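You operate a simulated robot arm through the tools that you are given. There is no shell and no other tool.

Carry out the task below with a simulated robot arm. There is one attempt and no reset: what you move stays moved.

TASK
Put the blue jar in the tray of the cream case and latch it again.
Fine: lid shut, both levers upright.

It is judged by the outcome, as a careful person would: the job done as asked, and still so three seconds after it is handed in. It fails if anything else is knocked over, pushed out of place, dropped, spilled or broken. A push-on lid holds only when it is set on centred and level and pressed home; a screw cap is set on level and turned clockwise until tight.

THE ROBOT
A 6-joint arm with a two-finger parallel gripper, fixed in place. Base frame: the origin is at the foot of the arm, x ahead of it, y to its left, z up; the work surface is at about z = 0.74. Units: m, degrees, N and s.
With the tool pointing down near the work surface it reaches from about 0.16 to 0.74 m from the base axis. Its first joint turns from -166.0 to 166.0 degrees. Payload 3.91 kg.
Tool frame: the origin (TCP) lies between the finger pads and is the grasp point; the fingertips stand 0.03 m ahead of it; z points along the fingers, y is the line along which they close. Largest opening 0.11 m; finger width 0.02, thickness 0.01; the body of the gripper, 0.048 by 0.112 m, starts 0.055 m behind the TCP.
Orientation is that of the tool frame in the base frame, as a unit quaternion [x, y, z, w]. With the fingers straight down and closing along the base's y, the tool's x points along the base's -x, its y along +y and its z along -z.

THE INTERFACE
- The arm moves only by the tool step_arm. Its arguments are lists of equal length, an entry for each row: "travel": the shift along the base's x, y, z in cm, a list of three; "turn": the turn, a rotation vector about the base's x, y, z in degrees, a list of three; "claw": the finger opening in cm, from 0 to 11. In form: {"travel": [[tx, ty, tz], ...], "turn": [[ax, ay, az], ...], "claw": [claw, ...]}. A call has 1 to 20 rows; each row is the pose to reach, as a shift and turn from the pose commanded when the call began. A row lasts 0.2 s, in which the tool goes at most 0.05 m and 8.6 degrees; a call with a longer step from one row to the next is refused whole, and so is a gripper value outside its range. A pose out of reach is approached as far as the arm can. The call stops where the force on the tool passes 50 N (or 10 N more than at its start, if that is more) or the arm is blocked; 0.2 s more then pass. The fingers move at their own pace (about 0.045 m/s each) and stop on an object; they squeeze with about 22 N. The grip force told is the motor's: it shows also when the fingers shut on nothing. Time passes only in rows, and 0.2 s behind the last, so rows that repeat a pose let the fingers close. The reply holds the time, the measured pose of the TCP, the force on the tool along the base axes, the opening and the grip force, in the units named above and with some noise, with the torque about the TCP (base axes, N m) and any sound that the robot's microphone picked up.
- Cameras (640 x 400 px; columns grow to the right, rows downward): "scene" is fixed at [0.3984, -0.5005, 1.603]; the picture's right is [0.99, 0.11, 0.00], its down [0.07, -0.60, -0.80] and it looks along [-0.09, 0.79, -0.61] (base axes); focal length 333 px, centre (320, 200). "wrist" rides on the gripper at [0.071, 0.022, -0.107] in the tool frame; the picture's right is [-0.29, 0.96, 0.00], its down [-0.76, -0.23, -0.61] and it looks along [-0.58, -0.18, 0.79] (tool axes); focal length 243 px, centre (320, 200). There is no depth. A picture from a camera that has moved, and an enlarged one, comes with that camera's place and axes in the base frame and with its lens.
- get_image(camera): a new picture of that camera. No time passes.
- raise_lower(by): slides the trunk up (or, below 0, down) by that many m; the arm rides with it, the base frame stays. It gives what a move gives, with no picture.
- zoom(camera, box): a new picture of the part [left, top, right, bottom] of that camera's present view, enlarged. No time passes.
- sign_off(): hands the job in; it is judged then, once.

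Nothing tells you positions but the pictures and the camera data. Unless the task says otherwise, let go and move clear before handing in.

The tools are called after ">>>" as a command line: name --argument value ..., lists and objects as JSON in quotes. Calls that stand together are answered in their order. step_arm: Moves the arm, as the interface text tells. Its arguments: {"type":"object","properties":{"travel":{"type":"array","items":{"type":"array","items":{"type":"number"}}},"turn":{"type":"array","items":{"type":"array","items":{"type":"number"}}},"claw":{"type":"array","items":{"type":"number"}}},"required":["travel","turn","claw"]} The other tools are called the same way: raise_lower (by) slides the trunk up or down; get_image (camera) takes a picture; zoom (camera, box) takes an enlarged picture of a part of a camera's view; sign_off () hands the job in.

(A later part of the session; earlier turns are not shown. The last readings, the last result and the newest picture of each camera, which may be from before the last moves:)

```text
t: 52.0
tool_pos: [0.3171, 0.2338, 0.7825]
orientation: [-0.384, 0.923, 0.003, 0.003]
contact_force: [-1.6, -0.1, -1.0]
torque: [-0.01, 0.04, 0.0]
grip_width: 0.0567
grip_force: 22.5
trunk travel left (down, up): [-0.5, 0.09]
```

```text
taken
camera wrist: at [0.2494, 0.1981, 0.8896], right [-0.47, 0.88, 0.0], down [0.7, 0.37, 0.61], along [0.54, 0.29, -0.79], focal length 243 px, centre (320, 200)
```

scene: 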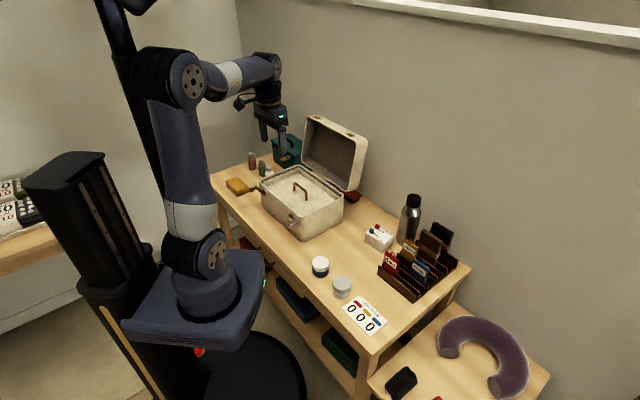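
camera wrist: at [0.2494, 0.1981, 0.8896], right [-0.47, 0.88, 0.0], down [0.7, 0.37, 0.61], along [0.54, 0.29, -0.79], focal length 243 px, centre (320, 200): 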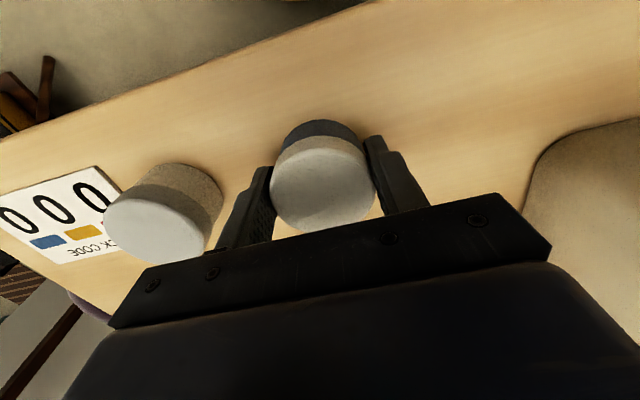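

Gripped (5.7 cm). I'll lift a little and check that the whole jar comes along.

>>> step_arm --travel '[[0, 0, 0.5], [0, 0, 1.5], [0, 0, 3], [0, 0, 5]]' --turn '[[0, 0, 0], [0, 0, 0], [0, 0, 0], [0, 0, 0]]' --claw '[4.5, 4.5, 4.5, 4.5]'

>>> zoom --camera "scene" --box '[280, 200, 370, 290]'

>>> zoom --camera "wrist" --box '[220, 90, 440, 240]'

```text
t: 53.0
tool_pos: [0.3143, 0.2345, 0.8332]
orientation: [-0.385, 0.923, 0.003, 0.003]
contact_force: [0.2, -0.7, -1.1]
torque: [-0.01, 0.02, 0.02]
grip_width: 0.054
grip_force: 22.6
trunk travel left (down, up): [-0.5, 0.09]
```

```text
4.44 times, centred on (325, 245) of scene
camera zoom: at [0.3984, -0.5005, 1.603], right [0.99, 0.11, 0.0], down [0.07, -0.6, -0.8], along [-0.09, 0.79, -0.61], focal length 1481 px, centre (298, 0)
```

zoom: 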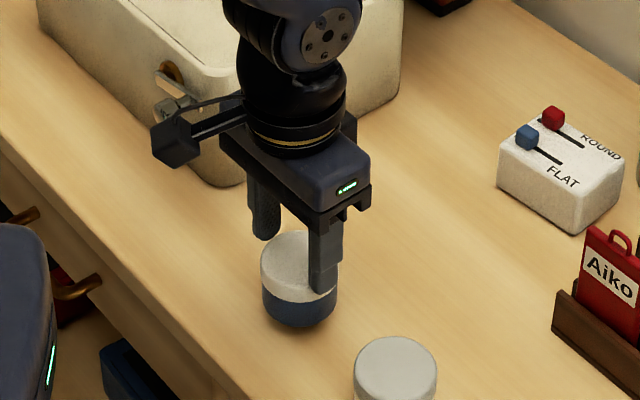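

```text
2.67 times, centred on (330, 165) of wrist
camera zoom: at [0.2486, 0.199, 0.9399], right [-0.47, 0.88, 0.0], down [0.7, 0.37, 0.61], along [0.54, 0.29, -0.79], focal length 647 px, centre (293, 293)
```

zoom: 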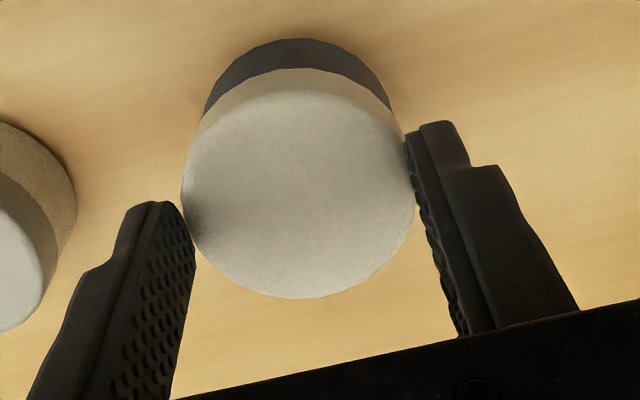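

The jar slipped down in the fingers and is only held near its top edge. I'll set it straight back down at once.

>>> step_arm --travel '[[0, 0, -0.8], [0, 0, -1.6], [0, 0, -2.2]]' --turn '[[0, 0, 0], [0, 0, 0], [0, 0, 0]]' --claw '[4.5, 4.5, 4.5]'

>>> zoom --camera "scene" --box '[280, 200, 370, 290]'

>>> zoom --camera "wrist" --box '[220, 90, 440, 240]'

```text
t: 53.8
tool_pos: [0.3161, 0.2348, 0.8136]
orientation: [-0.384, 0.923, 0.003, 0.005]
contact_force: [-2.2, -0.8, 24.1]
torque: [0.09, -0.01, 0.07]
grip_width: 0.0548
grip_force: 22.2
trunk travel left (down, up): [-0.5, 0.09]
```

```text
4.44 times, centred on (325, 245) of scene
camera zoom: at [0.3984, -0.5005, 1.603], right [0.99, 0.11, 0.0], down [0.07, -0.6, -0.8], along [-0.09, 0.79, -0.61], focal length 1481 px, centre (298, 0)
```

zoom: 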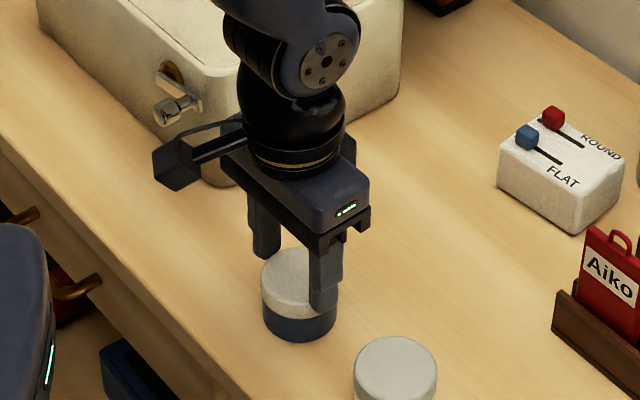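

```text
2.67 times, centred on (330, 165) of wrist
camera zoom: at [0.2485, 0.1989, 0.9196], right [-0.47, 0.88, 0.01], down [0.7, 0.37, 0.62], along [0.54, 0.3, -0.79], focal length 647 px, centre (293, 293)
```

zoom: 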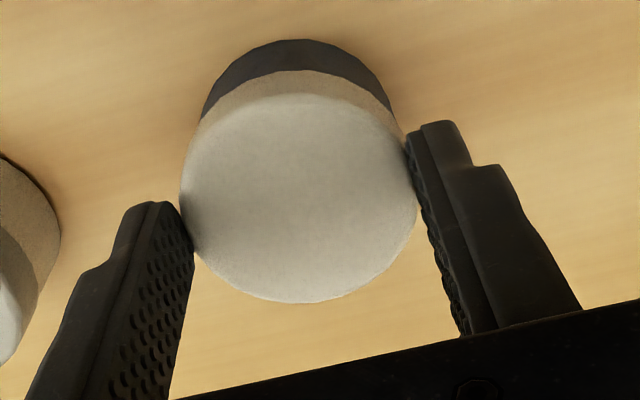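

The jar is safely back on the table. I'll open, go lower so the pads cover more of the jar, re-grip and lift more slowly.

>>> step_arm --travel '[[0, 0, 0.2], [0, 0, 0.2], [0, 0, -0.5], [0, 0, -2], [0, 0, -3.2], [0, 0, -4.0]]' --turn '[[0, 0, 0], [0, 0, 0], [0, 0, 0], [0, 0, 0], [0, 0, 0], [0, 0, 0]]' --claw '[6.5, 7.6, 7.6, 7.6, 7.6, 7.6]'

>>> get_image --camera "wrist"

>>> zoom --camera "scene" --box '[280, 200, 370, 290]'

```text
t: 55.1
tool_pos: [0.3159, 0.2335, 0.7707]
orientation: [-0.384, 0.923, 0.002, 0.003]
contact_force: [-0.5, 0.3, 0.2]
torque: [0.0, 0.03, 0.01]
grip_width: 0.0759
grip_force: 0.1
trunk travel left (down, up): [-0.5, 0.09]
```

```text
taken
camera wrist: at [0.2482, 0.1994, 0.878], right [-0.47, 0.88, 0.0], down [0.7, 0.37, 0.61], along [0.54, 0.29, -0.79], focal length 243 px, centre (320, 200)
```

wrist: 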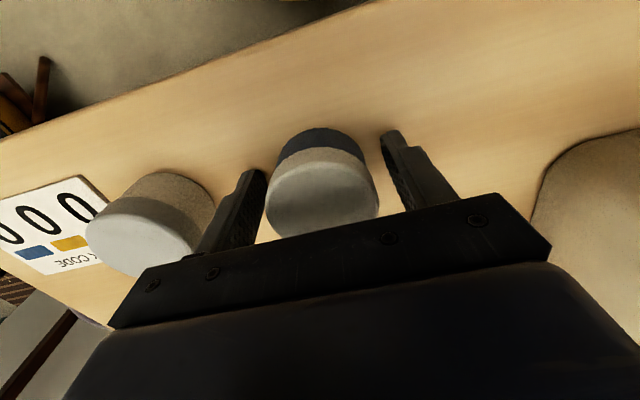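

```text
4.44 times, centred on (325, 245) of scene
camera zoom: at [0.3984, -0.5005, 1.603], right [0.99, 0.11, 0.0], down [0.07, -0.6, -0.8], along [-0.09, 0.79, -0.61], focal length 1481 px, centre (298, 0)
```

zoom: 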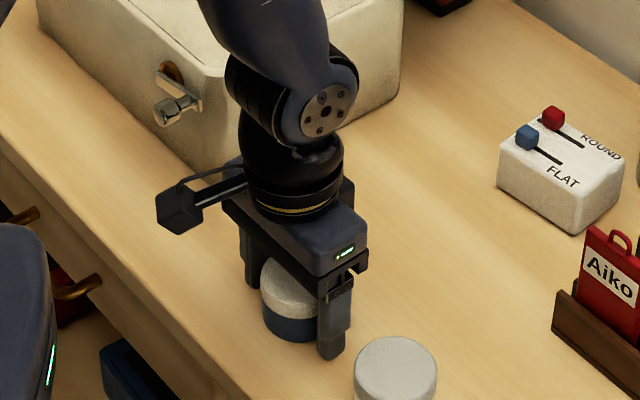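

>>> zoom --camera "wrist" --box '[220, 100, 440, 250]'

```text
2.67 times, centred on (330, 175) of wrist
camera zoom: at [0.2482, 0.1994, 0.878], right [-0.47, 0.88, 0.0], down [0.7, 0.37, 0.61], along [0.54, 0.29, -0.79], focal length 647 px, centre (293, 267)
```

zoom: 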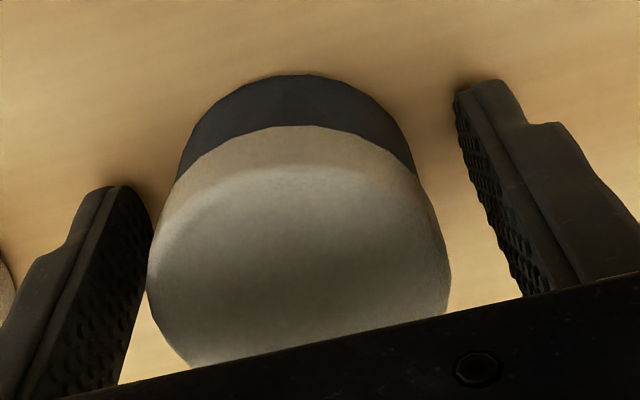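

>>> step_arm --travel '[[0, 0, 0], [0, 0, 0], [0, 0, 0], [0, 0, 0], [0, 0, 0]]' --turn '[[0, 0, 0], [0, 0, 0], [0, 0, 0], [0, 0, 0], [0, 0, 0]]' --claw '[6.5, 5, 2, 0, 0]'

>>> step_arm --travel '[[0, 0, 0.2], [0, 0, 0.5], [0, 0, 0.8], [0, 0, 1.1]]' --turn '[[0, 0, 0], [0, 0, 0], [0, 0, 0], [0, 0, 0]]' --claw '[0, 0, 0, 0]'

>>> zoom --camera "wrist" --box '[220, 100, 440, 250]'

>>> zoom --camera "scene" --box '[300, 230, 350, 290]'

```text
t: 56.4
tool_pos: [0.3156, 0.2352, 0.7704]
orientation: [-0.384, 0.923, 0.002, 0.003]
contact_force: [0.8, 0.1, 0.1]
torque: [0.0, -0.02, 0.01]
grip_width: 0.0566
grip_force: 22.4
trunk travel left (down, up): [-0.5, 0.09]
```

```text
t: 57.4
tool_pos: [0.3156, 0.2344, 0.7816]
orientation: [-0.384, 0.923, 0.001, 0.003]
contact_force: [-0.4, -0.3, -1.3]
torque: [0.0, 0.02, -0.02]
grip_width: 0.0563
grip_force: 22.3
trunk travel left (down, up): [-0.5, 0.09]
```

```text
2.67 times, centred on (330, 175) of wrist
camera zoom: at [0.2488, 0.1993, 0.8893], right [-0.47, 0.88, 0.0], down [0.7, 0.37, 0.61], along [0.54, 0.29, -0.79], focal length 647 px, centre (293, 267)
```

zoom: 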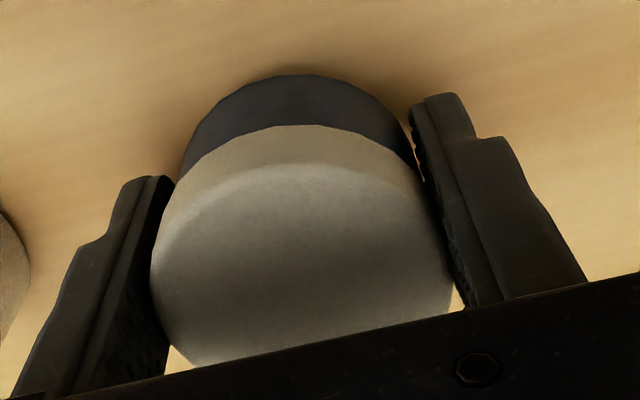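

```text
6.67 times, centred on (325, 260) of scene
camera zoom: at [0.3984, -0.5005, 1.603], right [0.99, 0.11, 0.0], down [0.07, -0.6, -0.8], along [-0.09, 0.79, -0.61], focal length 2222 px, centre (287, -200)
```

zoom: 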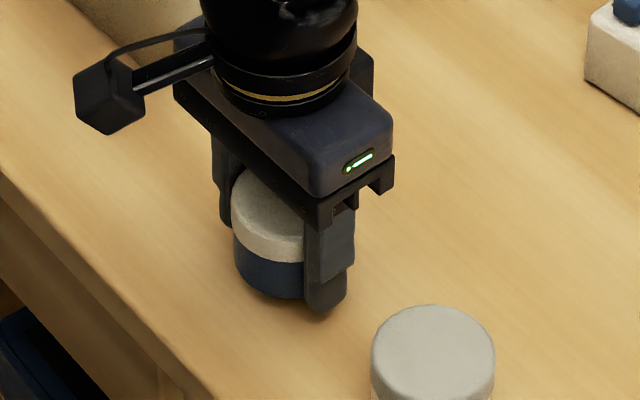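

The jar is lifting without slipping this time. I'll go a bit higher slowly and check again.

>>> step_arm --travel '[[0, 0, 0.4], [0, 0, 0.8], [0, 0, 1.3], [0, 0, 1.8], [0, 0, 2.4], [0, 0, 3]]' --turn '[[0, 0, 0], [0, 0, 0], [0, 0, 0], [0, 0, 0], [0, 0, 0], [0, 0, 0]]' --claw '[0, 0, 0, 0, 0, 0]'

>>> zoom --camera "wrist" --box '[220, 100, 440, 250]'

>>> zoom --camera "scene" --box '[300, 220, 350, 290]'

```text
t: 58.8
tool_pos: [0.3155, 0.2348, 0.8116]
orientation: [-0.384, 0.923, 0.002, 0.003]
contact_force: [1.4, -0.2, 0.2]
torque: [0.0, 0.04, 0.03]
grip_width: 0.0562
grip_force: 21.9
trunk travel left (down, up): [-0.5, 0.09]
```

```text
2.67 times, centred on (330, 175) of wrist
camera zoom: at [0.2482, 0.1998, 0.9192], right [-0.47, 0.88, 0.0], down [0.7, 0.37, 0.61], along [0.54, 0.29, -0.79], focal length 647 px, centre (293, 267)
```

zoom: 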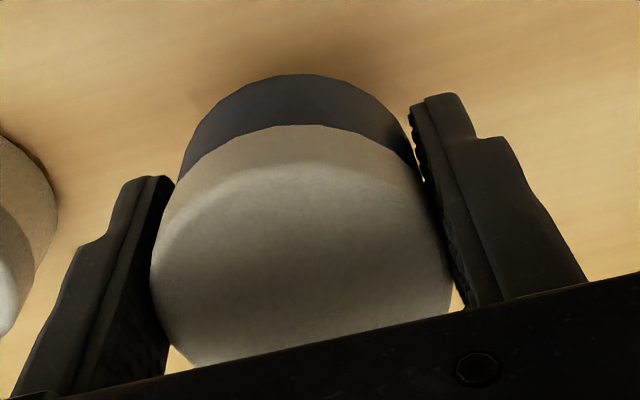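

```text
5.71 times, centred on (325, 255) of scene
camera zoom: at [0.3984, -0.5005, 1.603], right [0.99, 0.11, 0.0], down [0.07, -0.6, -0.8], along [-0.09, 0.79, -0.61], focal length 1904 px, centre (291, -114)
```

zoom: 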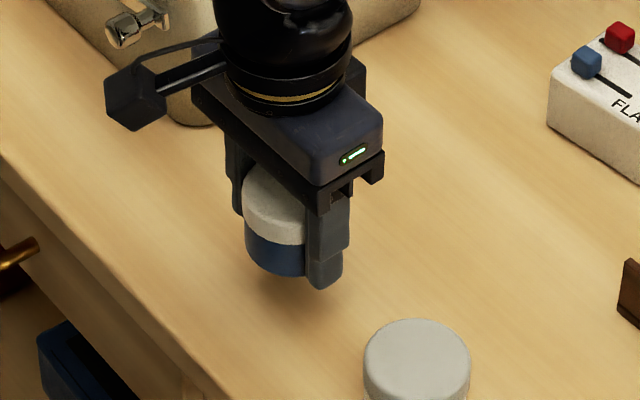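

The grip is solid. I'll raise it and carry it above the front half of the tray (target x 0.171, y 0.496).

>>> step_arm --travel '[[0, 0, 2], [0, 0, 5], [0, 0, 8.5], [0, 0, 12], [0, 0, 15], [-1, 1.8, 16.8], [-2.5, 4.5, 16.8], [-4.2, 7.7, 16.8], [-6, 11, 16.8], [-7.8, 14.2, 16.8], [-9.6, 17.5, 16.8], [-11.4, 20.7, 16.8], [-13, 23.6, 16.8], [-14, 25.4, 16.8], [-14.4, 26.2, 16.8]]' --turn '[[0, 0, 0], [0, 0, 0], [0, 0, 0], [0, 0, 0], [0, 0, 0], [0, 0, 0], [0, 0, 0], [0, 0, 0], [0, 0, 0], [0, 0, 0], [0, 0, 0], [0, 0, 0], [0, 0, 0], [0, 0, 0], [0, 0, 0]]' --claw '[0, 0, 0, 0, 0, 0, 0, 0, 0, 0, 0, 0, 0, 0, 0]'

>>> get_image --camera "wrist"

>>> zoom --camera "scene" --box '[245, 110, 375, 245]'

```text
t: 62.0
tool_pos: [0.1737, 0.4962, 0.9773]
orientation: [-0.383, 0.924, 0.002, 0.004]
contact_force: [-0.7, 0.2, -1.1]
torque: [-0.01, -0.03, -0.03]
grip_width: 0.0561
grip_force: 22.2
trunk travel left (down, up): [-0.5, 0.09]
```

```text
taken
camera wrist: at [0.1055, 0.4615, 1.0859], right [-0.47, 0.88, 0.0], down [0.7, 0.37, 0.61], along [0.54, 0.29, -0.79], focal length 243 px, centre (320, 200)
```

wrist: 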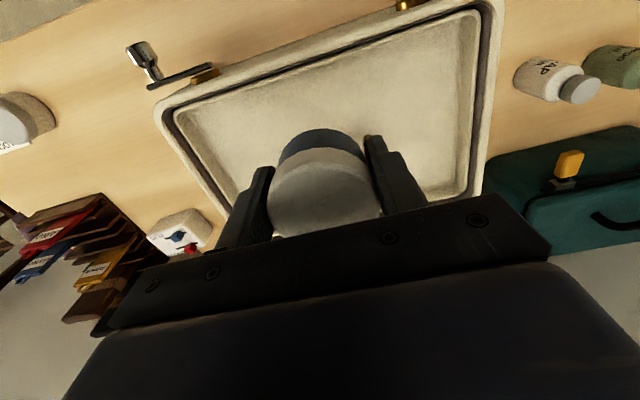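

```text
2.96 times, centred on (310, 178) of scene
camera zoom: at [0.3984, -0.5005, 1.603], right [0.99, 0.11, 0.0], down [0.07, -0.6, -0.8], along [-0.09, 0.79, -0.61], focal length 987 px, centre (350, 267)
```

zoom: 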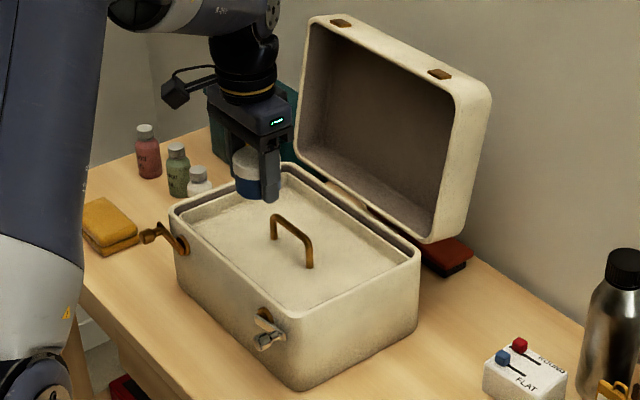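

Above the tray: the jar is between the tray's front wall and its handle. I'll lower it, slowly near the end.

>>> step_arm --travel '[[0, 0, -2.5], [0, 0, -5], [0, 0, -7.5], [0, 0, -9.5], [0, 0, -10.5]]' --turn '[[0, 0, 0], [0, 0, 0], [0, 0, 0], [0, 0, 0], [0, 0, 0]]' --claw '[0, 0, 0, 0, 0]'

>>> get_image --camera "wrist"

>>> zoom --camera "scene" --box '[245, 130, 345, 230]'

```text
t: 63.1
tool_pos: [0.1718, 0.497, 0.8754]
orientation: [-0.384, 0.923, 0.003, 0.003]
contact_force: [-0.3, -0.3, -0.9]
torque: [-0.01, -0.01, -0.04]
grip_width: 0.0562
grip_force: 22.2
trunk travel left (down, up): [-0.5, 0.09]
```

```text
taken
camera wrist: at [0.104, 0.462, 0.9831], right [-0.47, 0.88, 0.0], down [0.7, 0.37, 0.61], along [0.54, 0.29, -0.79], focal length 243 px, centre (320, 200)
```

wrist: 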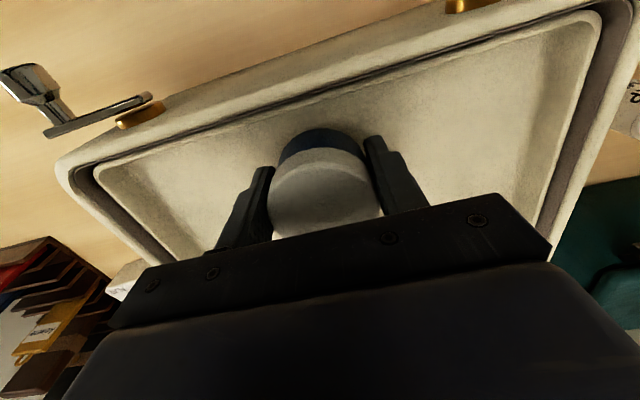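

```text
4.00 times, centred on (295, 180) of scene
camera zoom: at [0.3984, -0.5005, 1.603], right [0.99, 0.11, 0.0], down [0.07, -0.6, -0.8], along [-0.09, 0.79, -0.61], focal length 1333 px, centre (420, 280)
```

zoom: 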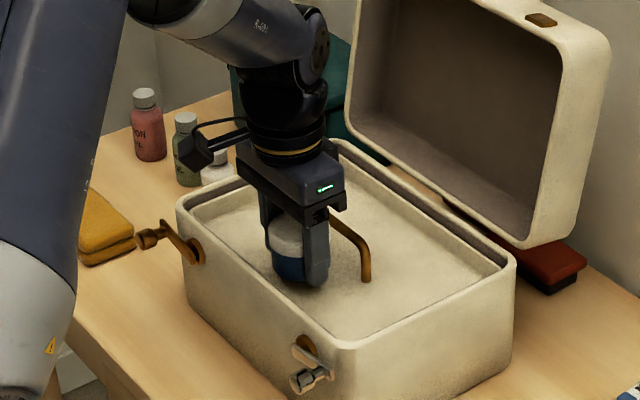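

>>> step_arm --travel '[[0, 0, -0.4], [0, 0, -0.8], [0, 0, -1.1], [0, 0, -1.3]]' --turn '[[0, 0, 0], [0, 0, 0], [0, 0, 0], [0, 0, 0]]' --claw '[0, 0, 0, 0]'

```text
t: 64.2
tool_pos: [0.1721, 0.4967, 0.8622]
orientation: [-0.385, 0.923, 0.002, 0.003]
contact_force: [-0.5, -0.2, -1.2]
torque: [0.0, -0.01, 0.02]
grip_width: 0.056
grip_force: 21.7
trunk travel left (down, up): [-0.5, 0.09]
```

>>> step_arm --travel '[[0, 0, -0.1], [0, 0, -0.2], [0, 0, -0.3]]' --turn '[[0, 0, 0], [0, 0, 0], [0, 0, 0]]' --claw '[0, 0, 0]'

>>> zoom --camera "scene" --box '[260, 150, 330, 220]'

```text
t: 65.0
tool_pos: [0.1724, 0.4967, 0.8604]
orientation: [-0.384, 0.923, 0.003, 0.004]
contact_force: [0.1, -1.3, 5.4]
torque: [-0.04, -0.02, 0.0]
grip_width: 0.0562
grip_force: 22.2
trunk travel left (down, up): [-0.5, 0.09]
```

```text
5.71 times, centred on (295, 185) of scene
camera zoom: at [0.3984, -0.5005, 1.603], right [0.99, 0.11, 0.0], down [0.07, -0.6, -0.8], along [-0.09, 0.79, -0.61], focal length 1904 px, centre (463, 286)
```

zoom: 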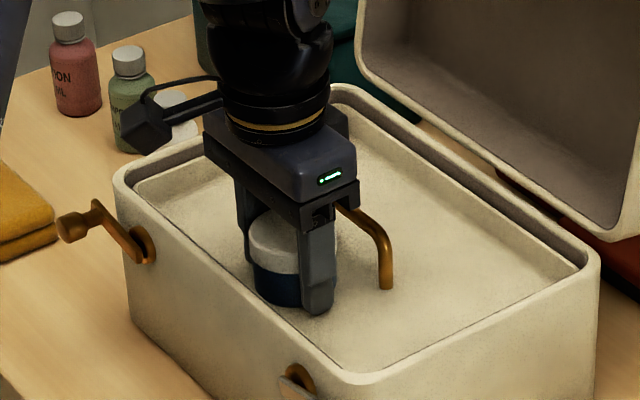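

The jar has touched the tray floor (z ≈ 0.830). I'll open the fingers and lift straight out.

>>> step_arm --travel '[[0, 0, 0.05], [0, 0, 0.1], [0, 0, 0.15], [0, 0, 0.2], [0, 0, 2], [0, 0, 5], [0, 0, 9], [0, 0, 13], [-2, -2, 17]]' --turn '[[0, 0, 0], [0, 0, 0], [0, 0, 0], [0, 0, 0], [0, 0, 0], [0, 0, 0], [0, 0, 0], [0, 0, 0], [0, 0, 0]]' --claw '[6.2, 7, 7.8, 8, 8, 8, 8, 8, 8]'

>>> get_image --camera "wrist"

>>> zoom --camera "scene" --box '[245, 110, 375, 245]'

```text
t: 67.0
tool_pos: [0.1519, 0.4797, 1.0321]
orientation: [-0.385, 0.923, 0.003, 0.003]
contact_force: [-0.7, 0.3, -0.4]
torque: [-0.05, 0.0, -0.01]
grip_width: 0.08
grip_force: 0.1
trunk travel left (down, up): [-0.5, 0.09]
```

```text
taken
camera wrist: at [0.0849, 0.4435, 1.1378], right [-0.47, 0.88, 0.0], down [0.7, 0.37, 0.61], along [0.54, 0.29, -0.79], focal length 243 px, centre (320, 200)
```

wrist: 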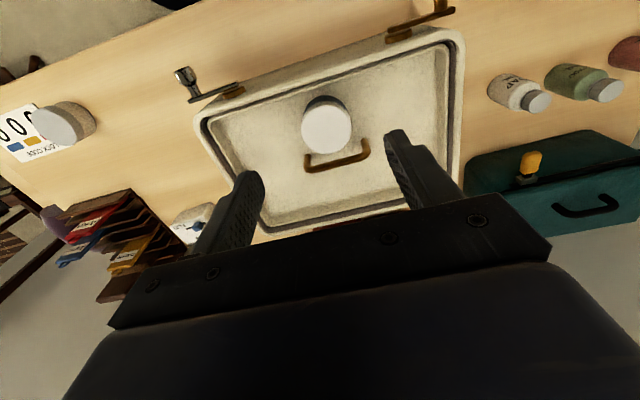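

```text
2.96 times, centred on (310, 178) of scene
camera zoom: at [0.3984, -0.5005, 1.603], right [0.99, 0.11, 0.0], down [0.07, -0.6, -0.8], along [-0.09, 0.79, -0.61], focal length 987 px, centre (350, 267)
```

zoom: 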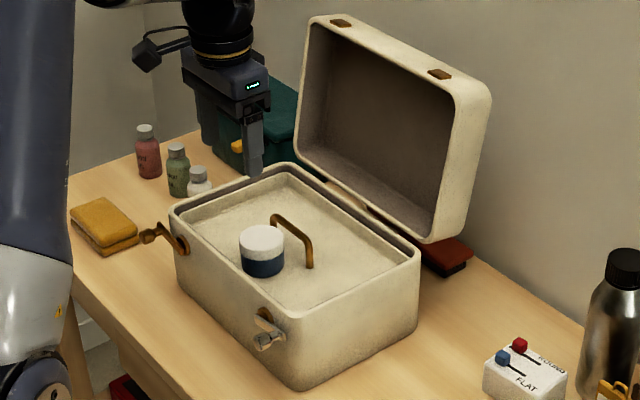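

The blue jar stands upright in the tray. The lid rests open at about 97°. To close it under control I'll straddle the lid's front wall with a wide-open, tilted gripper (one finger behind, one inside), so it can neither fall nor slam. First, reorient above and in front of the lid.

>>> step_arm --travel '[[0.5, 0.1, 3], [1.6, 0.6, 6], [2.7, 1.1, 8.5], [3.8, 1.6, 10.5], [4.9, 2.1, 12], [6, 2.6, 13], [7.1, 3.1, 14], [8.3, 3.7, 14.8], [9.5, 4.2, 14.8], [10.7, 4.7, 14.8], [11.9, 5.3, 14.8], [13.1, 5.8, 14.8]]' --turn '[[2.77, 0, -7.31], [5.53, 0, -14.62], [8.3, 0, -21.9], [11.07, 0, -29.2], [13.8, 0, -36.5], [16.6, 0, -43.9], [19.4, 0, -51.2], [22.1, 0, -58.5], [24.9, 0, -65.8], [27.7, 0, -73.1], [30.4, 0, -80.4], [33.2, 0, -87.7]]' --claw '[8, 9, 10, 11, 11, 11, 11, 11, 11, 11, 11, 11]'

>>> get_image --camera "wrist"

>>> zoom --camera "scene" --box '[245, 60, 385, 220]'

```text
t: 69.5
tool_pos: [0.283, 0.5351, 1.1775]
orientation: [0.371, 0.892, 0.239, 0.103]
contact_force: [0.0, 0.1, -0.8]
torque: [0.02, 0.0, 0.0]
grip_width: 0.1098
grip_force: 0.1
trunk travel left (down, up): [-0.5, 0.09]
```

```text
taken
camera wrist: at [0.2063, 0.5617, 1.2807], right [0.79, 0.38, 0.48], down [0.18, -0.89, 0.42], along [0.59, -0.24, -0.77], focal length 243 px, centre (320, 200)
```

wrist: 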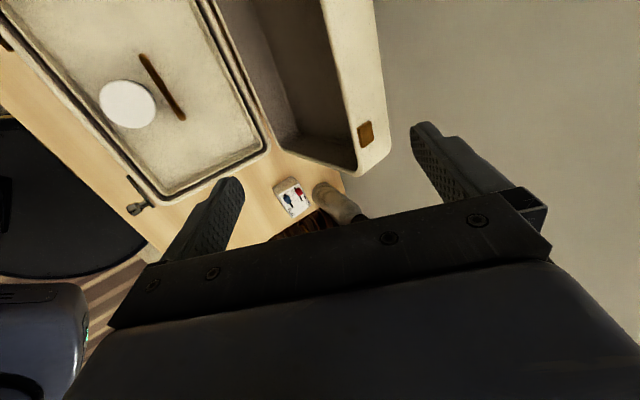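

```text
2.50 times, centred on (315, 140) of scene
camera zoom: at [0.3984, -0.5005, 1.603], right [0.99, 0.11, 0.0], down [0.07, -0.6, -0.8], along [-0.09, 0.79, -0.61], focal length 833 px, centre (332, 350)
```

zoom: 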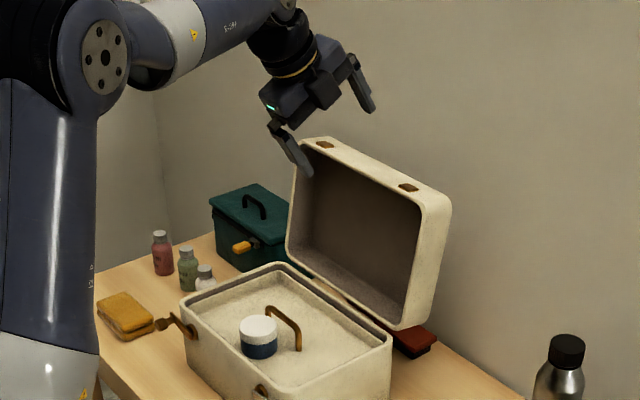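

The lid's front wall spans n ≈ 0.655–0.715 at z ≈ 1.07. I'll bring the fork down over it along the tool axis, pausing before the final part.

>>> step_arm --travel '[[1.3, 1.3, -1.9], [2.6, 2.6, -3.8], [3.92, 3.92, -5.65], [4.6, 4.6, -7.4], [5.3, 5.3, -9.1]]' --turn '[[0, 0, 0], [0, 0, 0], [0, 0, 0], [0, 0, 0], [0, 0, 0]]' --claw '[11, 11, 11, 11, 11]'

>>> get_image --camera "wrist"

>>> zoom --camera "scene" --box '[265, 70, 385, 190]'

```text
t: 70.8
tool_pos: [0.3365, 0.5876, 1.0848]
orientation: [0.368, 0.893, 0.239, 0.103]
contact_force: [-0.4, -0.5, -0.8]
torque: [0.0, 0.03, 0.0]
grip_width: 0.1098
grip_force: 0.1
trunk travel left (down, up): [-0.5, 0.09]
```

```text
taken
camera wrist: at [0.2595, 0.6142, 1.1893], right [0.79, 0.38, 0.48], down [0.18, -0.89, 0.42], along [0.59, -0.24, -0.77], focal length 243 px, centre (320, 200)
```

wrist: 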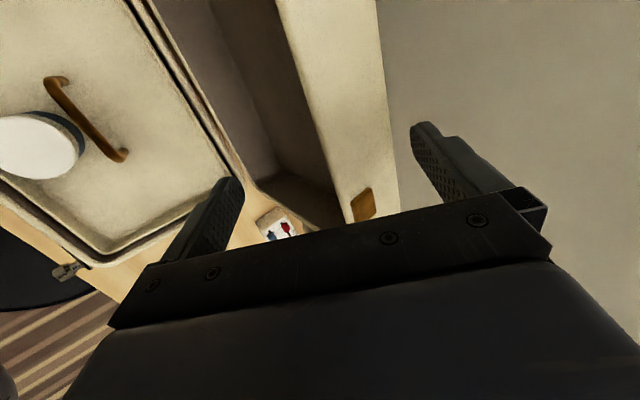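

```text
3.33 times, centred on (325, 130) of scene
camera zoom: at [0.3984, -0.5005, 1.603], right [0.99, 0.11, 0.0], down [0.07, -0.6, -0.8], along [-0.09, 0.79, -0.61], focal length 1111 px, centre (303, 433)
```

zoom: 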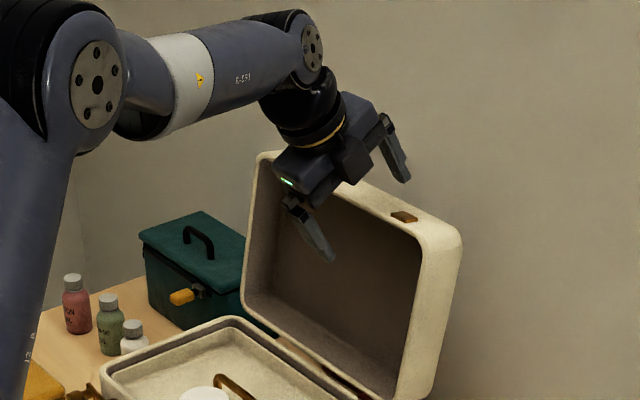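

>>> step_arm --travel '[[0.6, 0.6, -1.2], [1.1, 1.1, -2.4], [1.45, 1.45, -3.4]]' --turn '[[0, 0, 0], [0, 0, 0], [0, 0, 0]]' --claw '[11, 11, 11]'

>>> get_image --camera "wrist"

>>> zoom --camera "scene" --box '[265, 70, 385, 190]'

```text
t: 71.5
tool_pos: [0.3509, 0.6017, 1.0536]
orientation: [0.369, 0.892, 0.239, 0.103]
contact_force: [-0.4, 0.2, -0.2]
torque: [0.0, -0.03, -0.01]
grip_width: 0.1102
grip_force: 0.0
trunk travel left (down, up): [-0.5, 0.09]
```

```text
taken
camera wrist: at [0.2729, 0.6291, 1.1558], right [0.79, 0.38, 0.48], down [0.18, -0.89, 0.42], along [0.59, -0.24, -0.77], focal length 243 px, centre (320, 200)
```

wrist: 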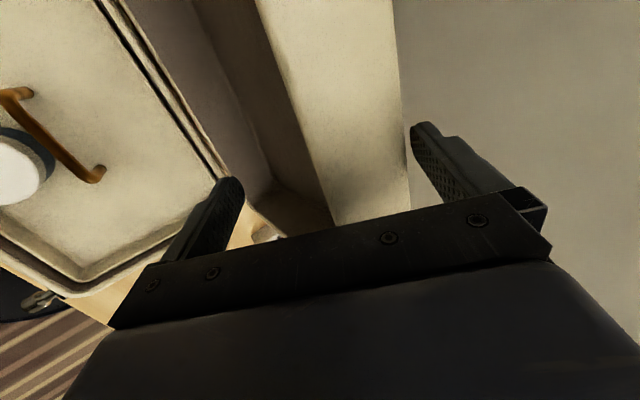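

```text
3.33 times, centred on (325, 130) of scene
camera zoom: at [0.3984, -0.5005, 1.603], right [0.99, 0.11, 0.0], down [0.07, -0.6, -0.8], along [-0.09, 0.79, -0.61], focal length 1111 px, centre (303, 433)
```

zoom: 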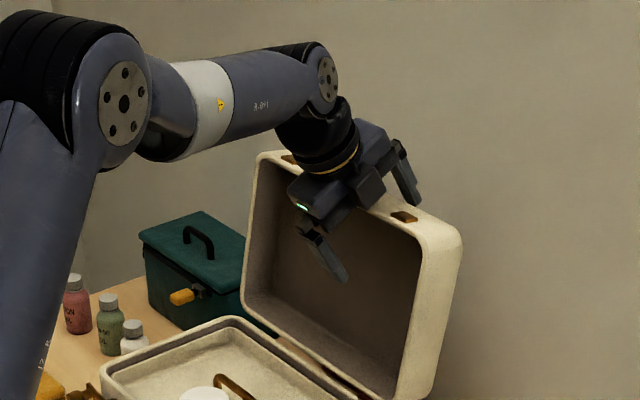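

The fork straddles the lid's front wall with no contact. I'll shift slightly right (clear of handle and jar), then draw the lid forward with the rear finger, checking as I go.

>>> step_arm --travel '[[0.85, -0.85, 0], [0.35, -1.35, 0], [-0.1, -1.8, 0], [-0.75, -2.45, 0.2], [-1.43, -3.13, 0.5], [-2.1, -3.8, 0.75], [-2.78, -4.48, 0.95]]' --turn '[[0, 0, 0], [0, 0, 0], [0, 0, 0], [0, 0, 0], [0, 0, 0], [0, 0, 0], [0, 0, 0]]' --claw '[11, 11, 11, 11, 11, 11, 11]'

>>> get_image --camera "wrist"

>>> zoom --camera "scene" --box '[255, 70, 385, 200]'

```text
t: 73.2
tool_pos: [0.3234, 0.5575, 1.0613]
orientation: [0.368, 0.893, 0.238, 0.103]
contact_force: [1.3, 0.2, -0.1]
torque: [0.0, -0.01, -0.01]
grip_width: 0.1102
grip_force: 0.0
trunk travel left (down, up): [-0.5, 0.09]
```

```text
taken
camera wrist: at [0.2454, 0.585, 1.1638], right [0.79, 0.38, 0.48], down [0.18, -0.89, 0.42], along [0.59, -0.24, -0.77], focal length 243 px, centre (320, 200)
```

wrist: 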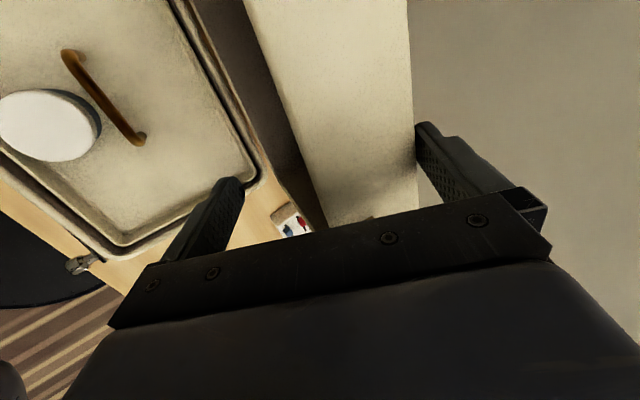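

```text
3.08 times, centred on (320, 135) of scene
camera zoom: at [0.3984, -0.5005, 1.603], right [0.99, 0.11, 0.0], down [0.07, -0.6, -0.8], along [-0.09, 0.79, -0.61], focal length 1025 px, centre (320, 400)
```

zoom: 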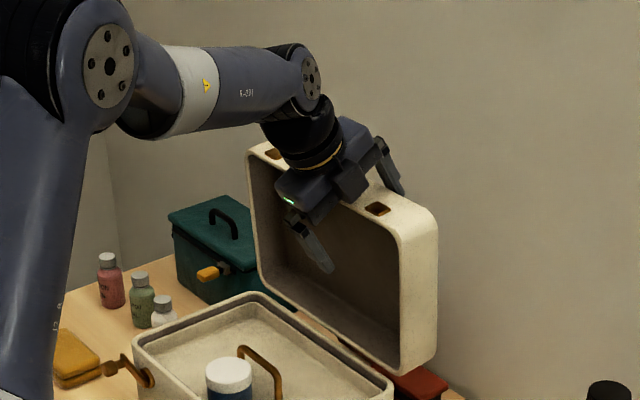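

The rear finger is drawing the lid forward smoothly (about 85° now). I'll narrow the fork to cut down the slack and continue towards 75°.

>>> step_arm --travel '[[0.44, 0.44, 0.47], [0.87, 0.87, 0.94], [0.87, 0.87, 0.94], [0.18, 0.18, 1.08], [-0.51, -0.51, 1.21], [-1.2, -1.2, 1.27], [-1.9, -1.9, 1.31]]' --turn '[[0, 0, 0], [0, 0, 0], [0, 0, 0], [0, 0, 0], [0, 0, 0], [0, 0, 0], [0, 0, 0]]' --claw '[9.5, 8, 8, 8, 8, 8, 8]'

>>> get_image --camera "wrist"

>>> zoom --camera "scene" --box '[255, 70, 385, 200]'

```text
t: 74.8
tool_pos: [0.3031, 0.5383, 1.0747]
orientation: [0.369, 0.893, 0.237, 0.103]
contact_force: [-0.8, 0.8, 0.0]
torque: [-0.02, 0.02, -0.02]
grip_width: 0.08
grip_force: 0.2
trunk travel left (down, up): [-0.5, 0.09]
```

```text
taken
camera wrist: at [0.2262, 0.5655, 1.1787], right [0.79, 0.38, 0.48], down [0.18, -0.89, 0.42], along [0.59, -0.24, -0.77], focal length 243 px, centre (320, 200)
```

wrist: 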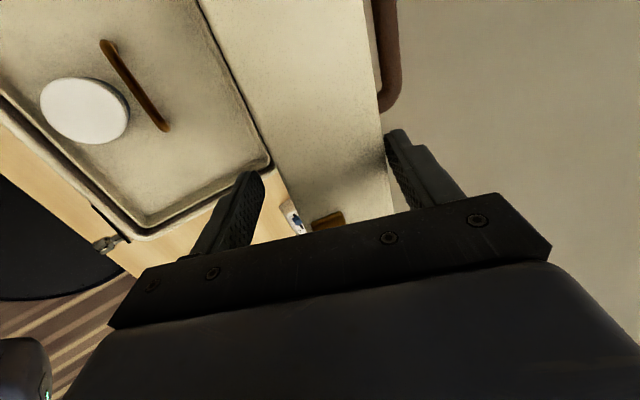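

```text
3.08 times, centred on (320, 135) of scene
camera zoom: at [0.3984, -0.5005, 1.603], right [0.99, 0.11, 0.0], down [0.07, -0.6, -0.8], along [-0.09, 0.79, -0.61], focal length 1025 px, centre (320, 400)
```

zoom: 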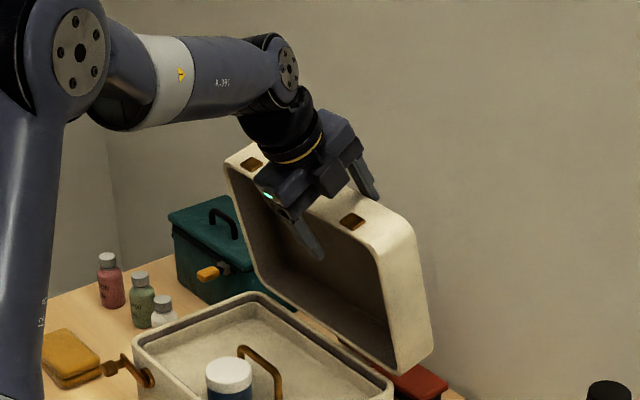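

The lid is at about 75°. I'll ease it just past its balance point so it settles on the inner finger.

>>> step_arm --travel '[[-0.77, -0.77, -0.05], [-1.32, -1.32, -0.1], [-1.88, -1.88, -0.18], [-2.3, -2.3, -0.27], [-2.71, -2.71, -0.35], [-2.71, -2.71, -0.35], [-2.71, -2.71, -0.35]]' --turn '[[0, 0, 0], [0, 0, 0], [0, 0, 0], [0, 0, 0], [0, 0, 0], [0, 0, 0], [0, 0, 0]]' --claw '[8, 8, 8, 8, 8, 8, 8]'

>>> get_image --camera "wrist"

>>> zoom --camera "scene" --box '[255, 70, 385, 200]'

```text
t: 76.3
tool_pos: [0.2767, 0.5117, 1.0717]
orientation: [0.369, 0.893, 0.237, 0.103]
contact_force: [-1.0, 0.1, -0.1]
torque: [-0.06, 0.01, 0.05]
grip_width: 0.08
grip_force: 0.5
trunk travel left (down, up): [-0.5, 0.09]
```

```text
taken
camera wrist: at [0.1992, 0.5384, 1.175], right [0.79, 0.38, 0.48], down [0.18, -0.89, 0.42], along [0.59, -0.24, -0.77], focal length 243 px, centre (320, 200)
```

wrist: 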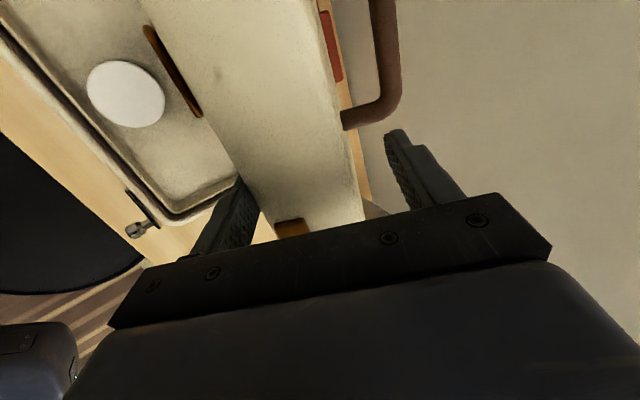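

```text
3.08 times, centred on (320, 135) of scene
camera zoom: at [0.3984, -0.5005, 1.603], right [0.99, 0.11, 0.0], down [0.07, -0.6, -0.8], along [-0.09, 0.79, -0.61], focal length 1025 px, centre (320, 400)
```

zoom: 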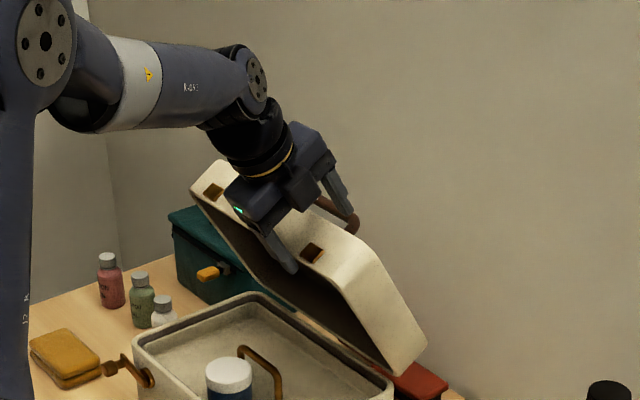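

The lid now rests on the inner finger at about 58°. I'll lower it gradually along its arc.

>>> step_arm --travel '[[-0.6, -0.6, 0], [-1.22, -1.22, 0], [-1.77, -1.77, -0.55], [-2.31, -2.31, -1.13], [-2.81, -2.81, -1.75], [-3.31, -3.31, -2.39], [-3.78, -3.78, -3.07], [-4.24, -4.24, -3.77]]' --turn '[[0, 0, 0], [0, 0, 0], [0, 0, 0], [0, 0, 0], [0, 0, 0], [0, 0, 0], [0, 0, 0], [0, 0, 0]]' --claw '[8, 8, 8, 8, 8, 8, 8, 8]'

>>> get_image --camera "wrist"

>>> zoom --camera "scene" --box '[235, 90, 365, 220]'

```text
t: 78.2
tool_pos: [0.2334, 0.4704, 1.0347]
orientation: [0.368, 0.893, 0.237, 0.103]
contact_force: [0.6, -0.2, -1.6]
torque: [-0.04, -0.02, -0.03]
grip_width: 0.0804
grip_force: 0.5
trunk travel left (down, up): [-0.5, 0.09]
```

```text
taken
camera wrist: at [0.1561, 0.4966, 1.1375], right [0.79, 0.38, 0.48], down [0.18, -0.89, 0.42], along [0.59, -0.24, -0.77], focal length 243 px, centre (320, 200)
```

wrist: 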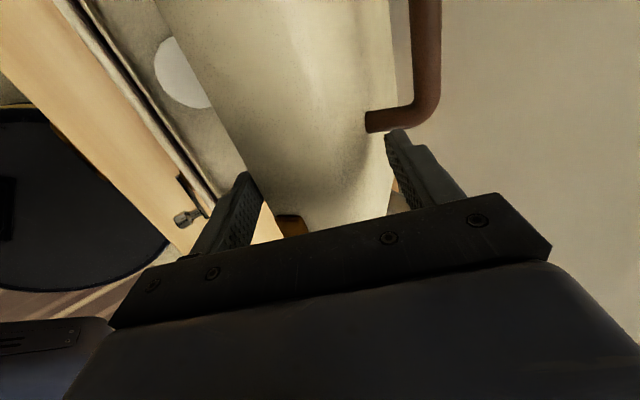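

```text
3.08 times, centred on (300, 155) of scene
camera zoom: at [0.3984, -0.5005, 1.603], right [0.99, 0.11, 0.0], down [0.07, -0.6, -0.8], along [-0.09, 0.79, -0.61], focal length 1025 px, centre (382, 338)
```

zoom: 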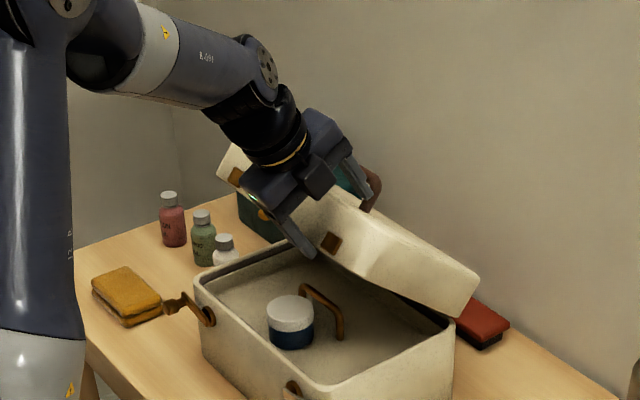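

Controlled so far (about 40°). I'll shift right a little so the rear finger clears the lid handle, widen the fork, and continue to about 30°.

>>> step_arm --travel '[[0.4, -0.4, 0], [0.85, -0.85, 0], [0.58, -1.12, -0.65], [0.31, -1.39, -1.31], [0.09, -1.61, -1.97], [-0.13, -1.83, -2.64]]' --turn '[[0, 0, 0], [0, 0, 0], [0, 0, 0], [0, 0, 0], [0, 0, 0], [0, 0, 0]]' --claw '[8, 8, 8.5, 9, 9.5, 10]'

>>> get_image --camera "wrist"

>>> zoom --camera "scene" --box '[235, 90, 365, 220]'

```text
t: 79.5
tool_pos: [0.2321, 0.4507, 1.0073]
orientation: [0.368, 0.893, 0.239, 0.103]
contact_force: [-0.3, -2.5, 0.3]
torque: [-0.08, 0.03, -0.04]
grip_width: 0.1011
grip_force: 1.0
trunk travel left (down, up): [-0.5, 0.09]
```

```text
taken
camera wrist: at [0.1548, 0.4777, 1.1108], right [0.79, 0.38, 0.48], down [0.18, -0.89, 0.42], along [0.59, -0.24, -0.77], focal length 243 px, centre (320, 200)
```

wrist: 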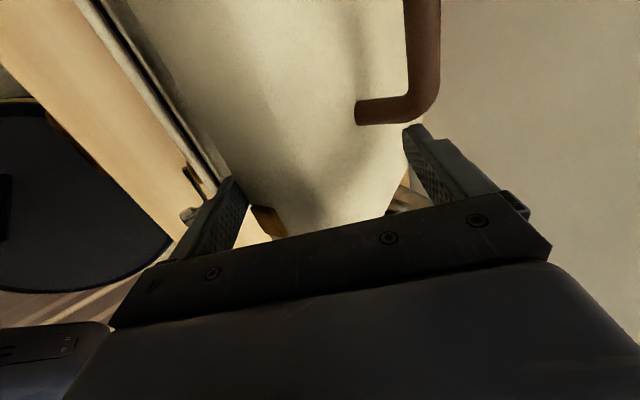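

```text
3.08 times, centred on (300, 155) of scene
camera zoom: at [0.3984, -0.5005, 1.603], right [0.99, 0.11, 0.0], down [0.07, -0.6, -0.8], along [-0.09, 0.79, -0.61], focal length 1025 px, centre (382, 338)
```

zoom: 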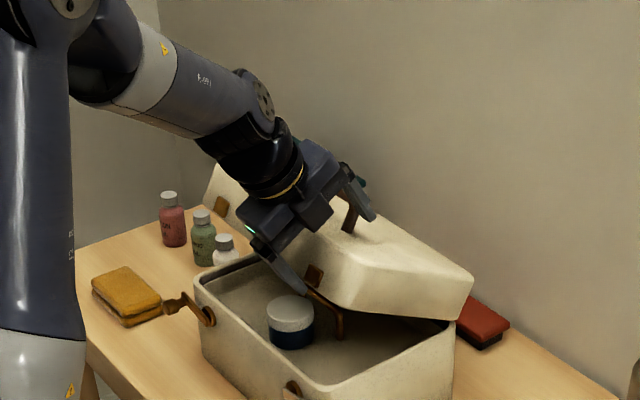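

>>> step_arm --travel '[[-0.2, -0.2, -0.7], [-0.4, -0.4, -1.44], [-0.6, -0.6, -2.25], [-0.79, -0.79, -3.07], [-1.0, -1.0, -3.95], [-1.22, -1.22, -4.87]]' --turn '[[0, 0, 0], [0, 0, 0], [0, 0, 0], [0, 0, 0], [0, 0, 0], [0, 0, 0]]' --claw '[10.3, 10.6, 11, 11, 11, 11]'

>>> get_image --camera "wrist"

>>> zoom --camera "scene" --box '[235, 90, 365, 220]'

```text
t: 81.0
tool_pos: [0.2208, 0.4386, 0.9582]
orientation: [0.369, 0.893, 0.238, 0.104]
contact_force: [-1.2, -0.9, -1.6]
torque: [0.08, -0.01, -0.02]
grip_width: 0.11
grip_force: 0.0
trunk travel left (down, up): [-0.5, 0.09]
```

```text
taken
camera wrist: at [0.1435, 0.4657, 1.062], right [0.79, 0.38, 0.48], down [0.18, -0.89, 0.42], along [0.59, -0.24, -0.77], focal length 243 px, centre (320, 200)
```

wrist: 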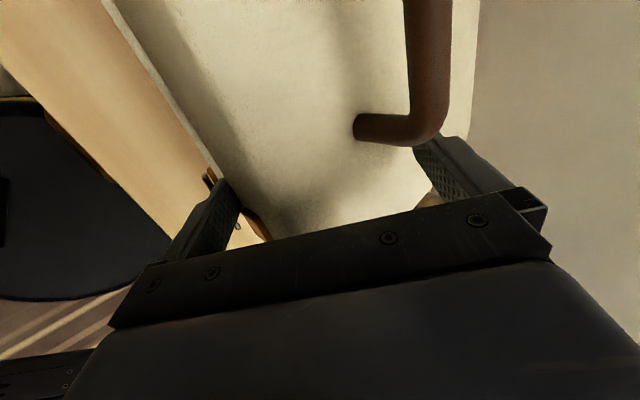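

```text
3.08 times, centred on (300, 155) of scene
camera zoom: at [0.3984, -0.5005, 1.603], right [0.99, 0.11, 0.0], down [0.07, -0.6, -0.8], along [-0.09, 0.79, -0.61], focal length 1025 px, centre (382, 338)
```

zoom: 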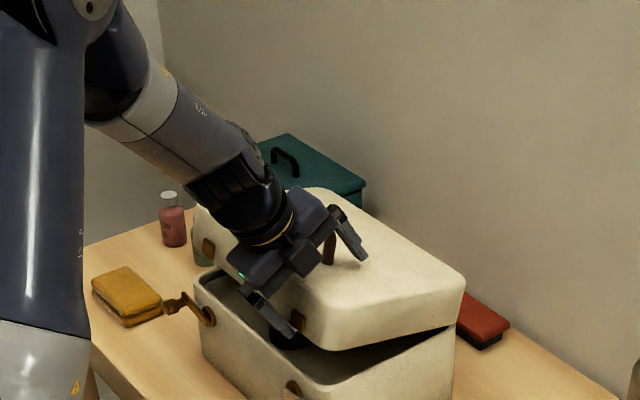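

About 14° now. I'll go down to about 7°, with the contact near the fingertip, and look again.

>>> step_arm --travel '[[0.28, -0.28, 0], [-0.02, -0.58, -0.6], [-0.33, -0.89, -1.21], [-0.45, -1.01, -1.64], [-0.57, -1.13, -2.07]]' --turn '[[0, 0, 0], [0, 0, 0], [0, 0, 0], [0, 0, 0], [0, 0, 0]]' --claw '[11, 11, 11, 11, 11]'

>>> get_image --camera "wrist"

>>> zoom --camera "scene" --box '[245, 120, 345, 230]'

```text
t: 82.2
tool_pos: [0.2154, 0.4266, 0.9378]
orientation: [0.368, 0.893, 0.237, 0.104]
contact_force: [-0.7, 0.1, -2.1]
torque: [0.02, 0.01, -0.02]
grip_width: 0.11
grip_force: 0.0
trunk travel left (down, up): [-0.5, 0.09]
```

```text
taken
camera wrist: at [0.137, 0.4539, 1.0414], right [0.79, 0.38, 0.48], down [0.18, -0.89, 0.42], along [0.59, -0.24, -0.77], focal length 243 px, centre (320, 200)
```

wrist: 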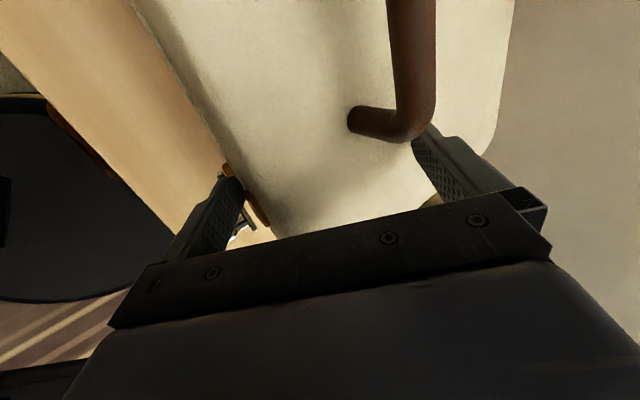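

```text
3.64 times, centred on (295, 175) of scene
camera zoom: at [0.3984, -0.5005, 1.603], right [0.99, 0.11, 0.0], down [0.07, -0.6, -0.8], along [-0.09, 0.79, -0.61], focal length 1212 px, centre (411, 291)
```

zoom: 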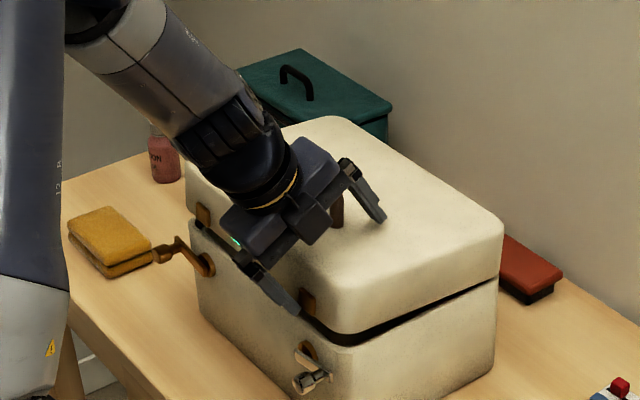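

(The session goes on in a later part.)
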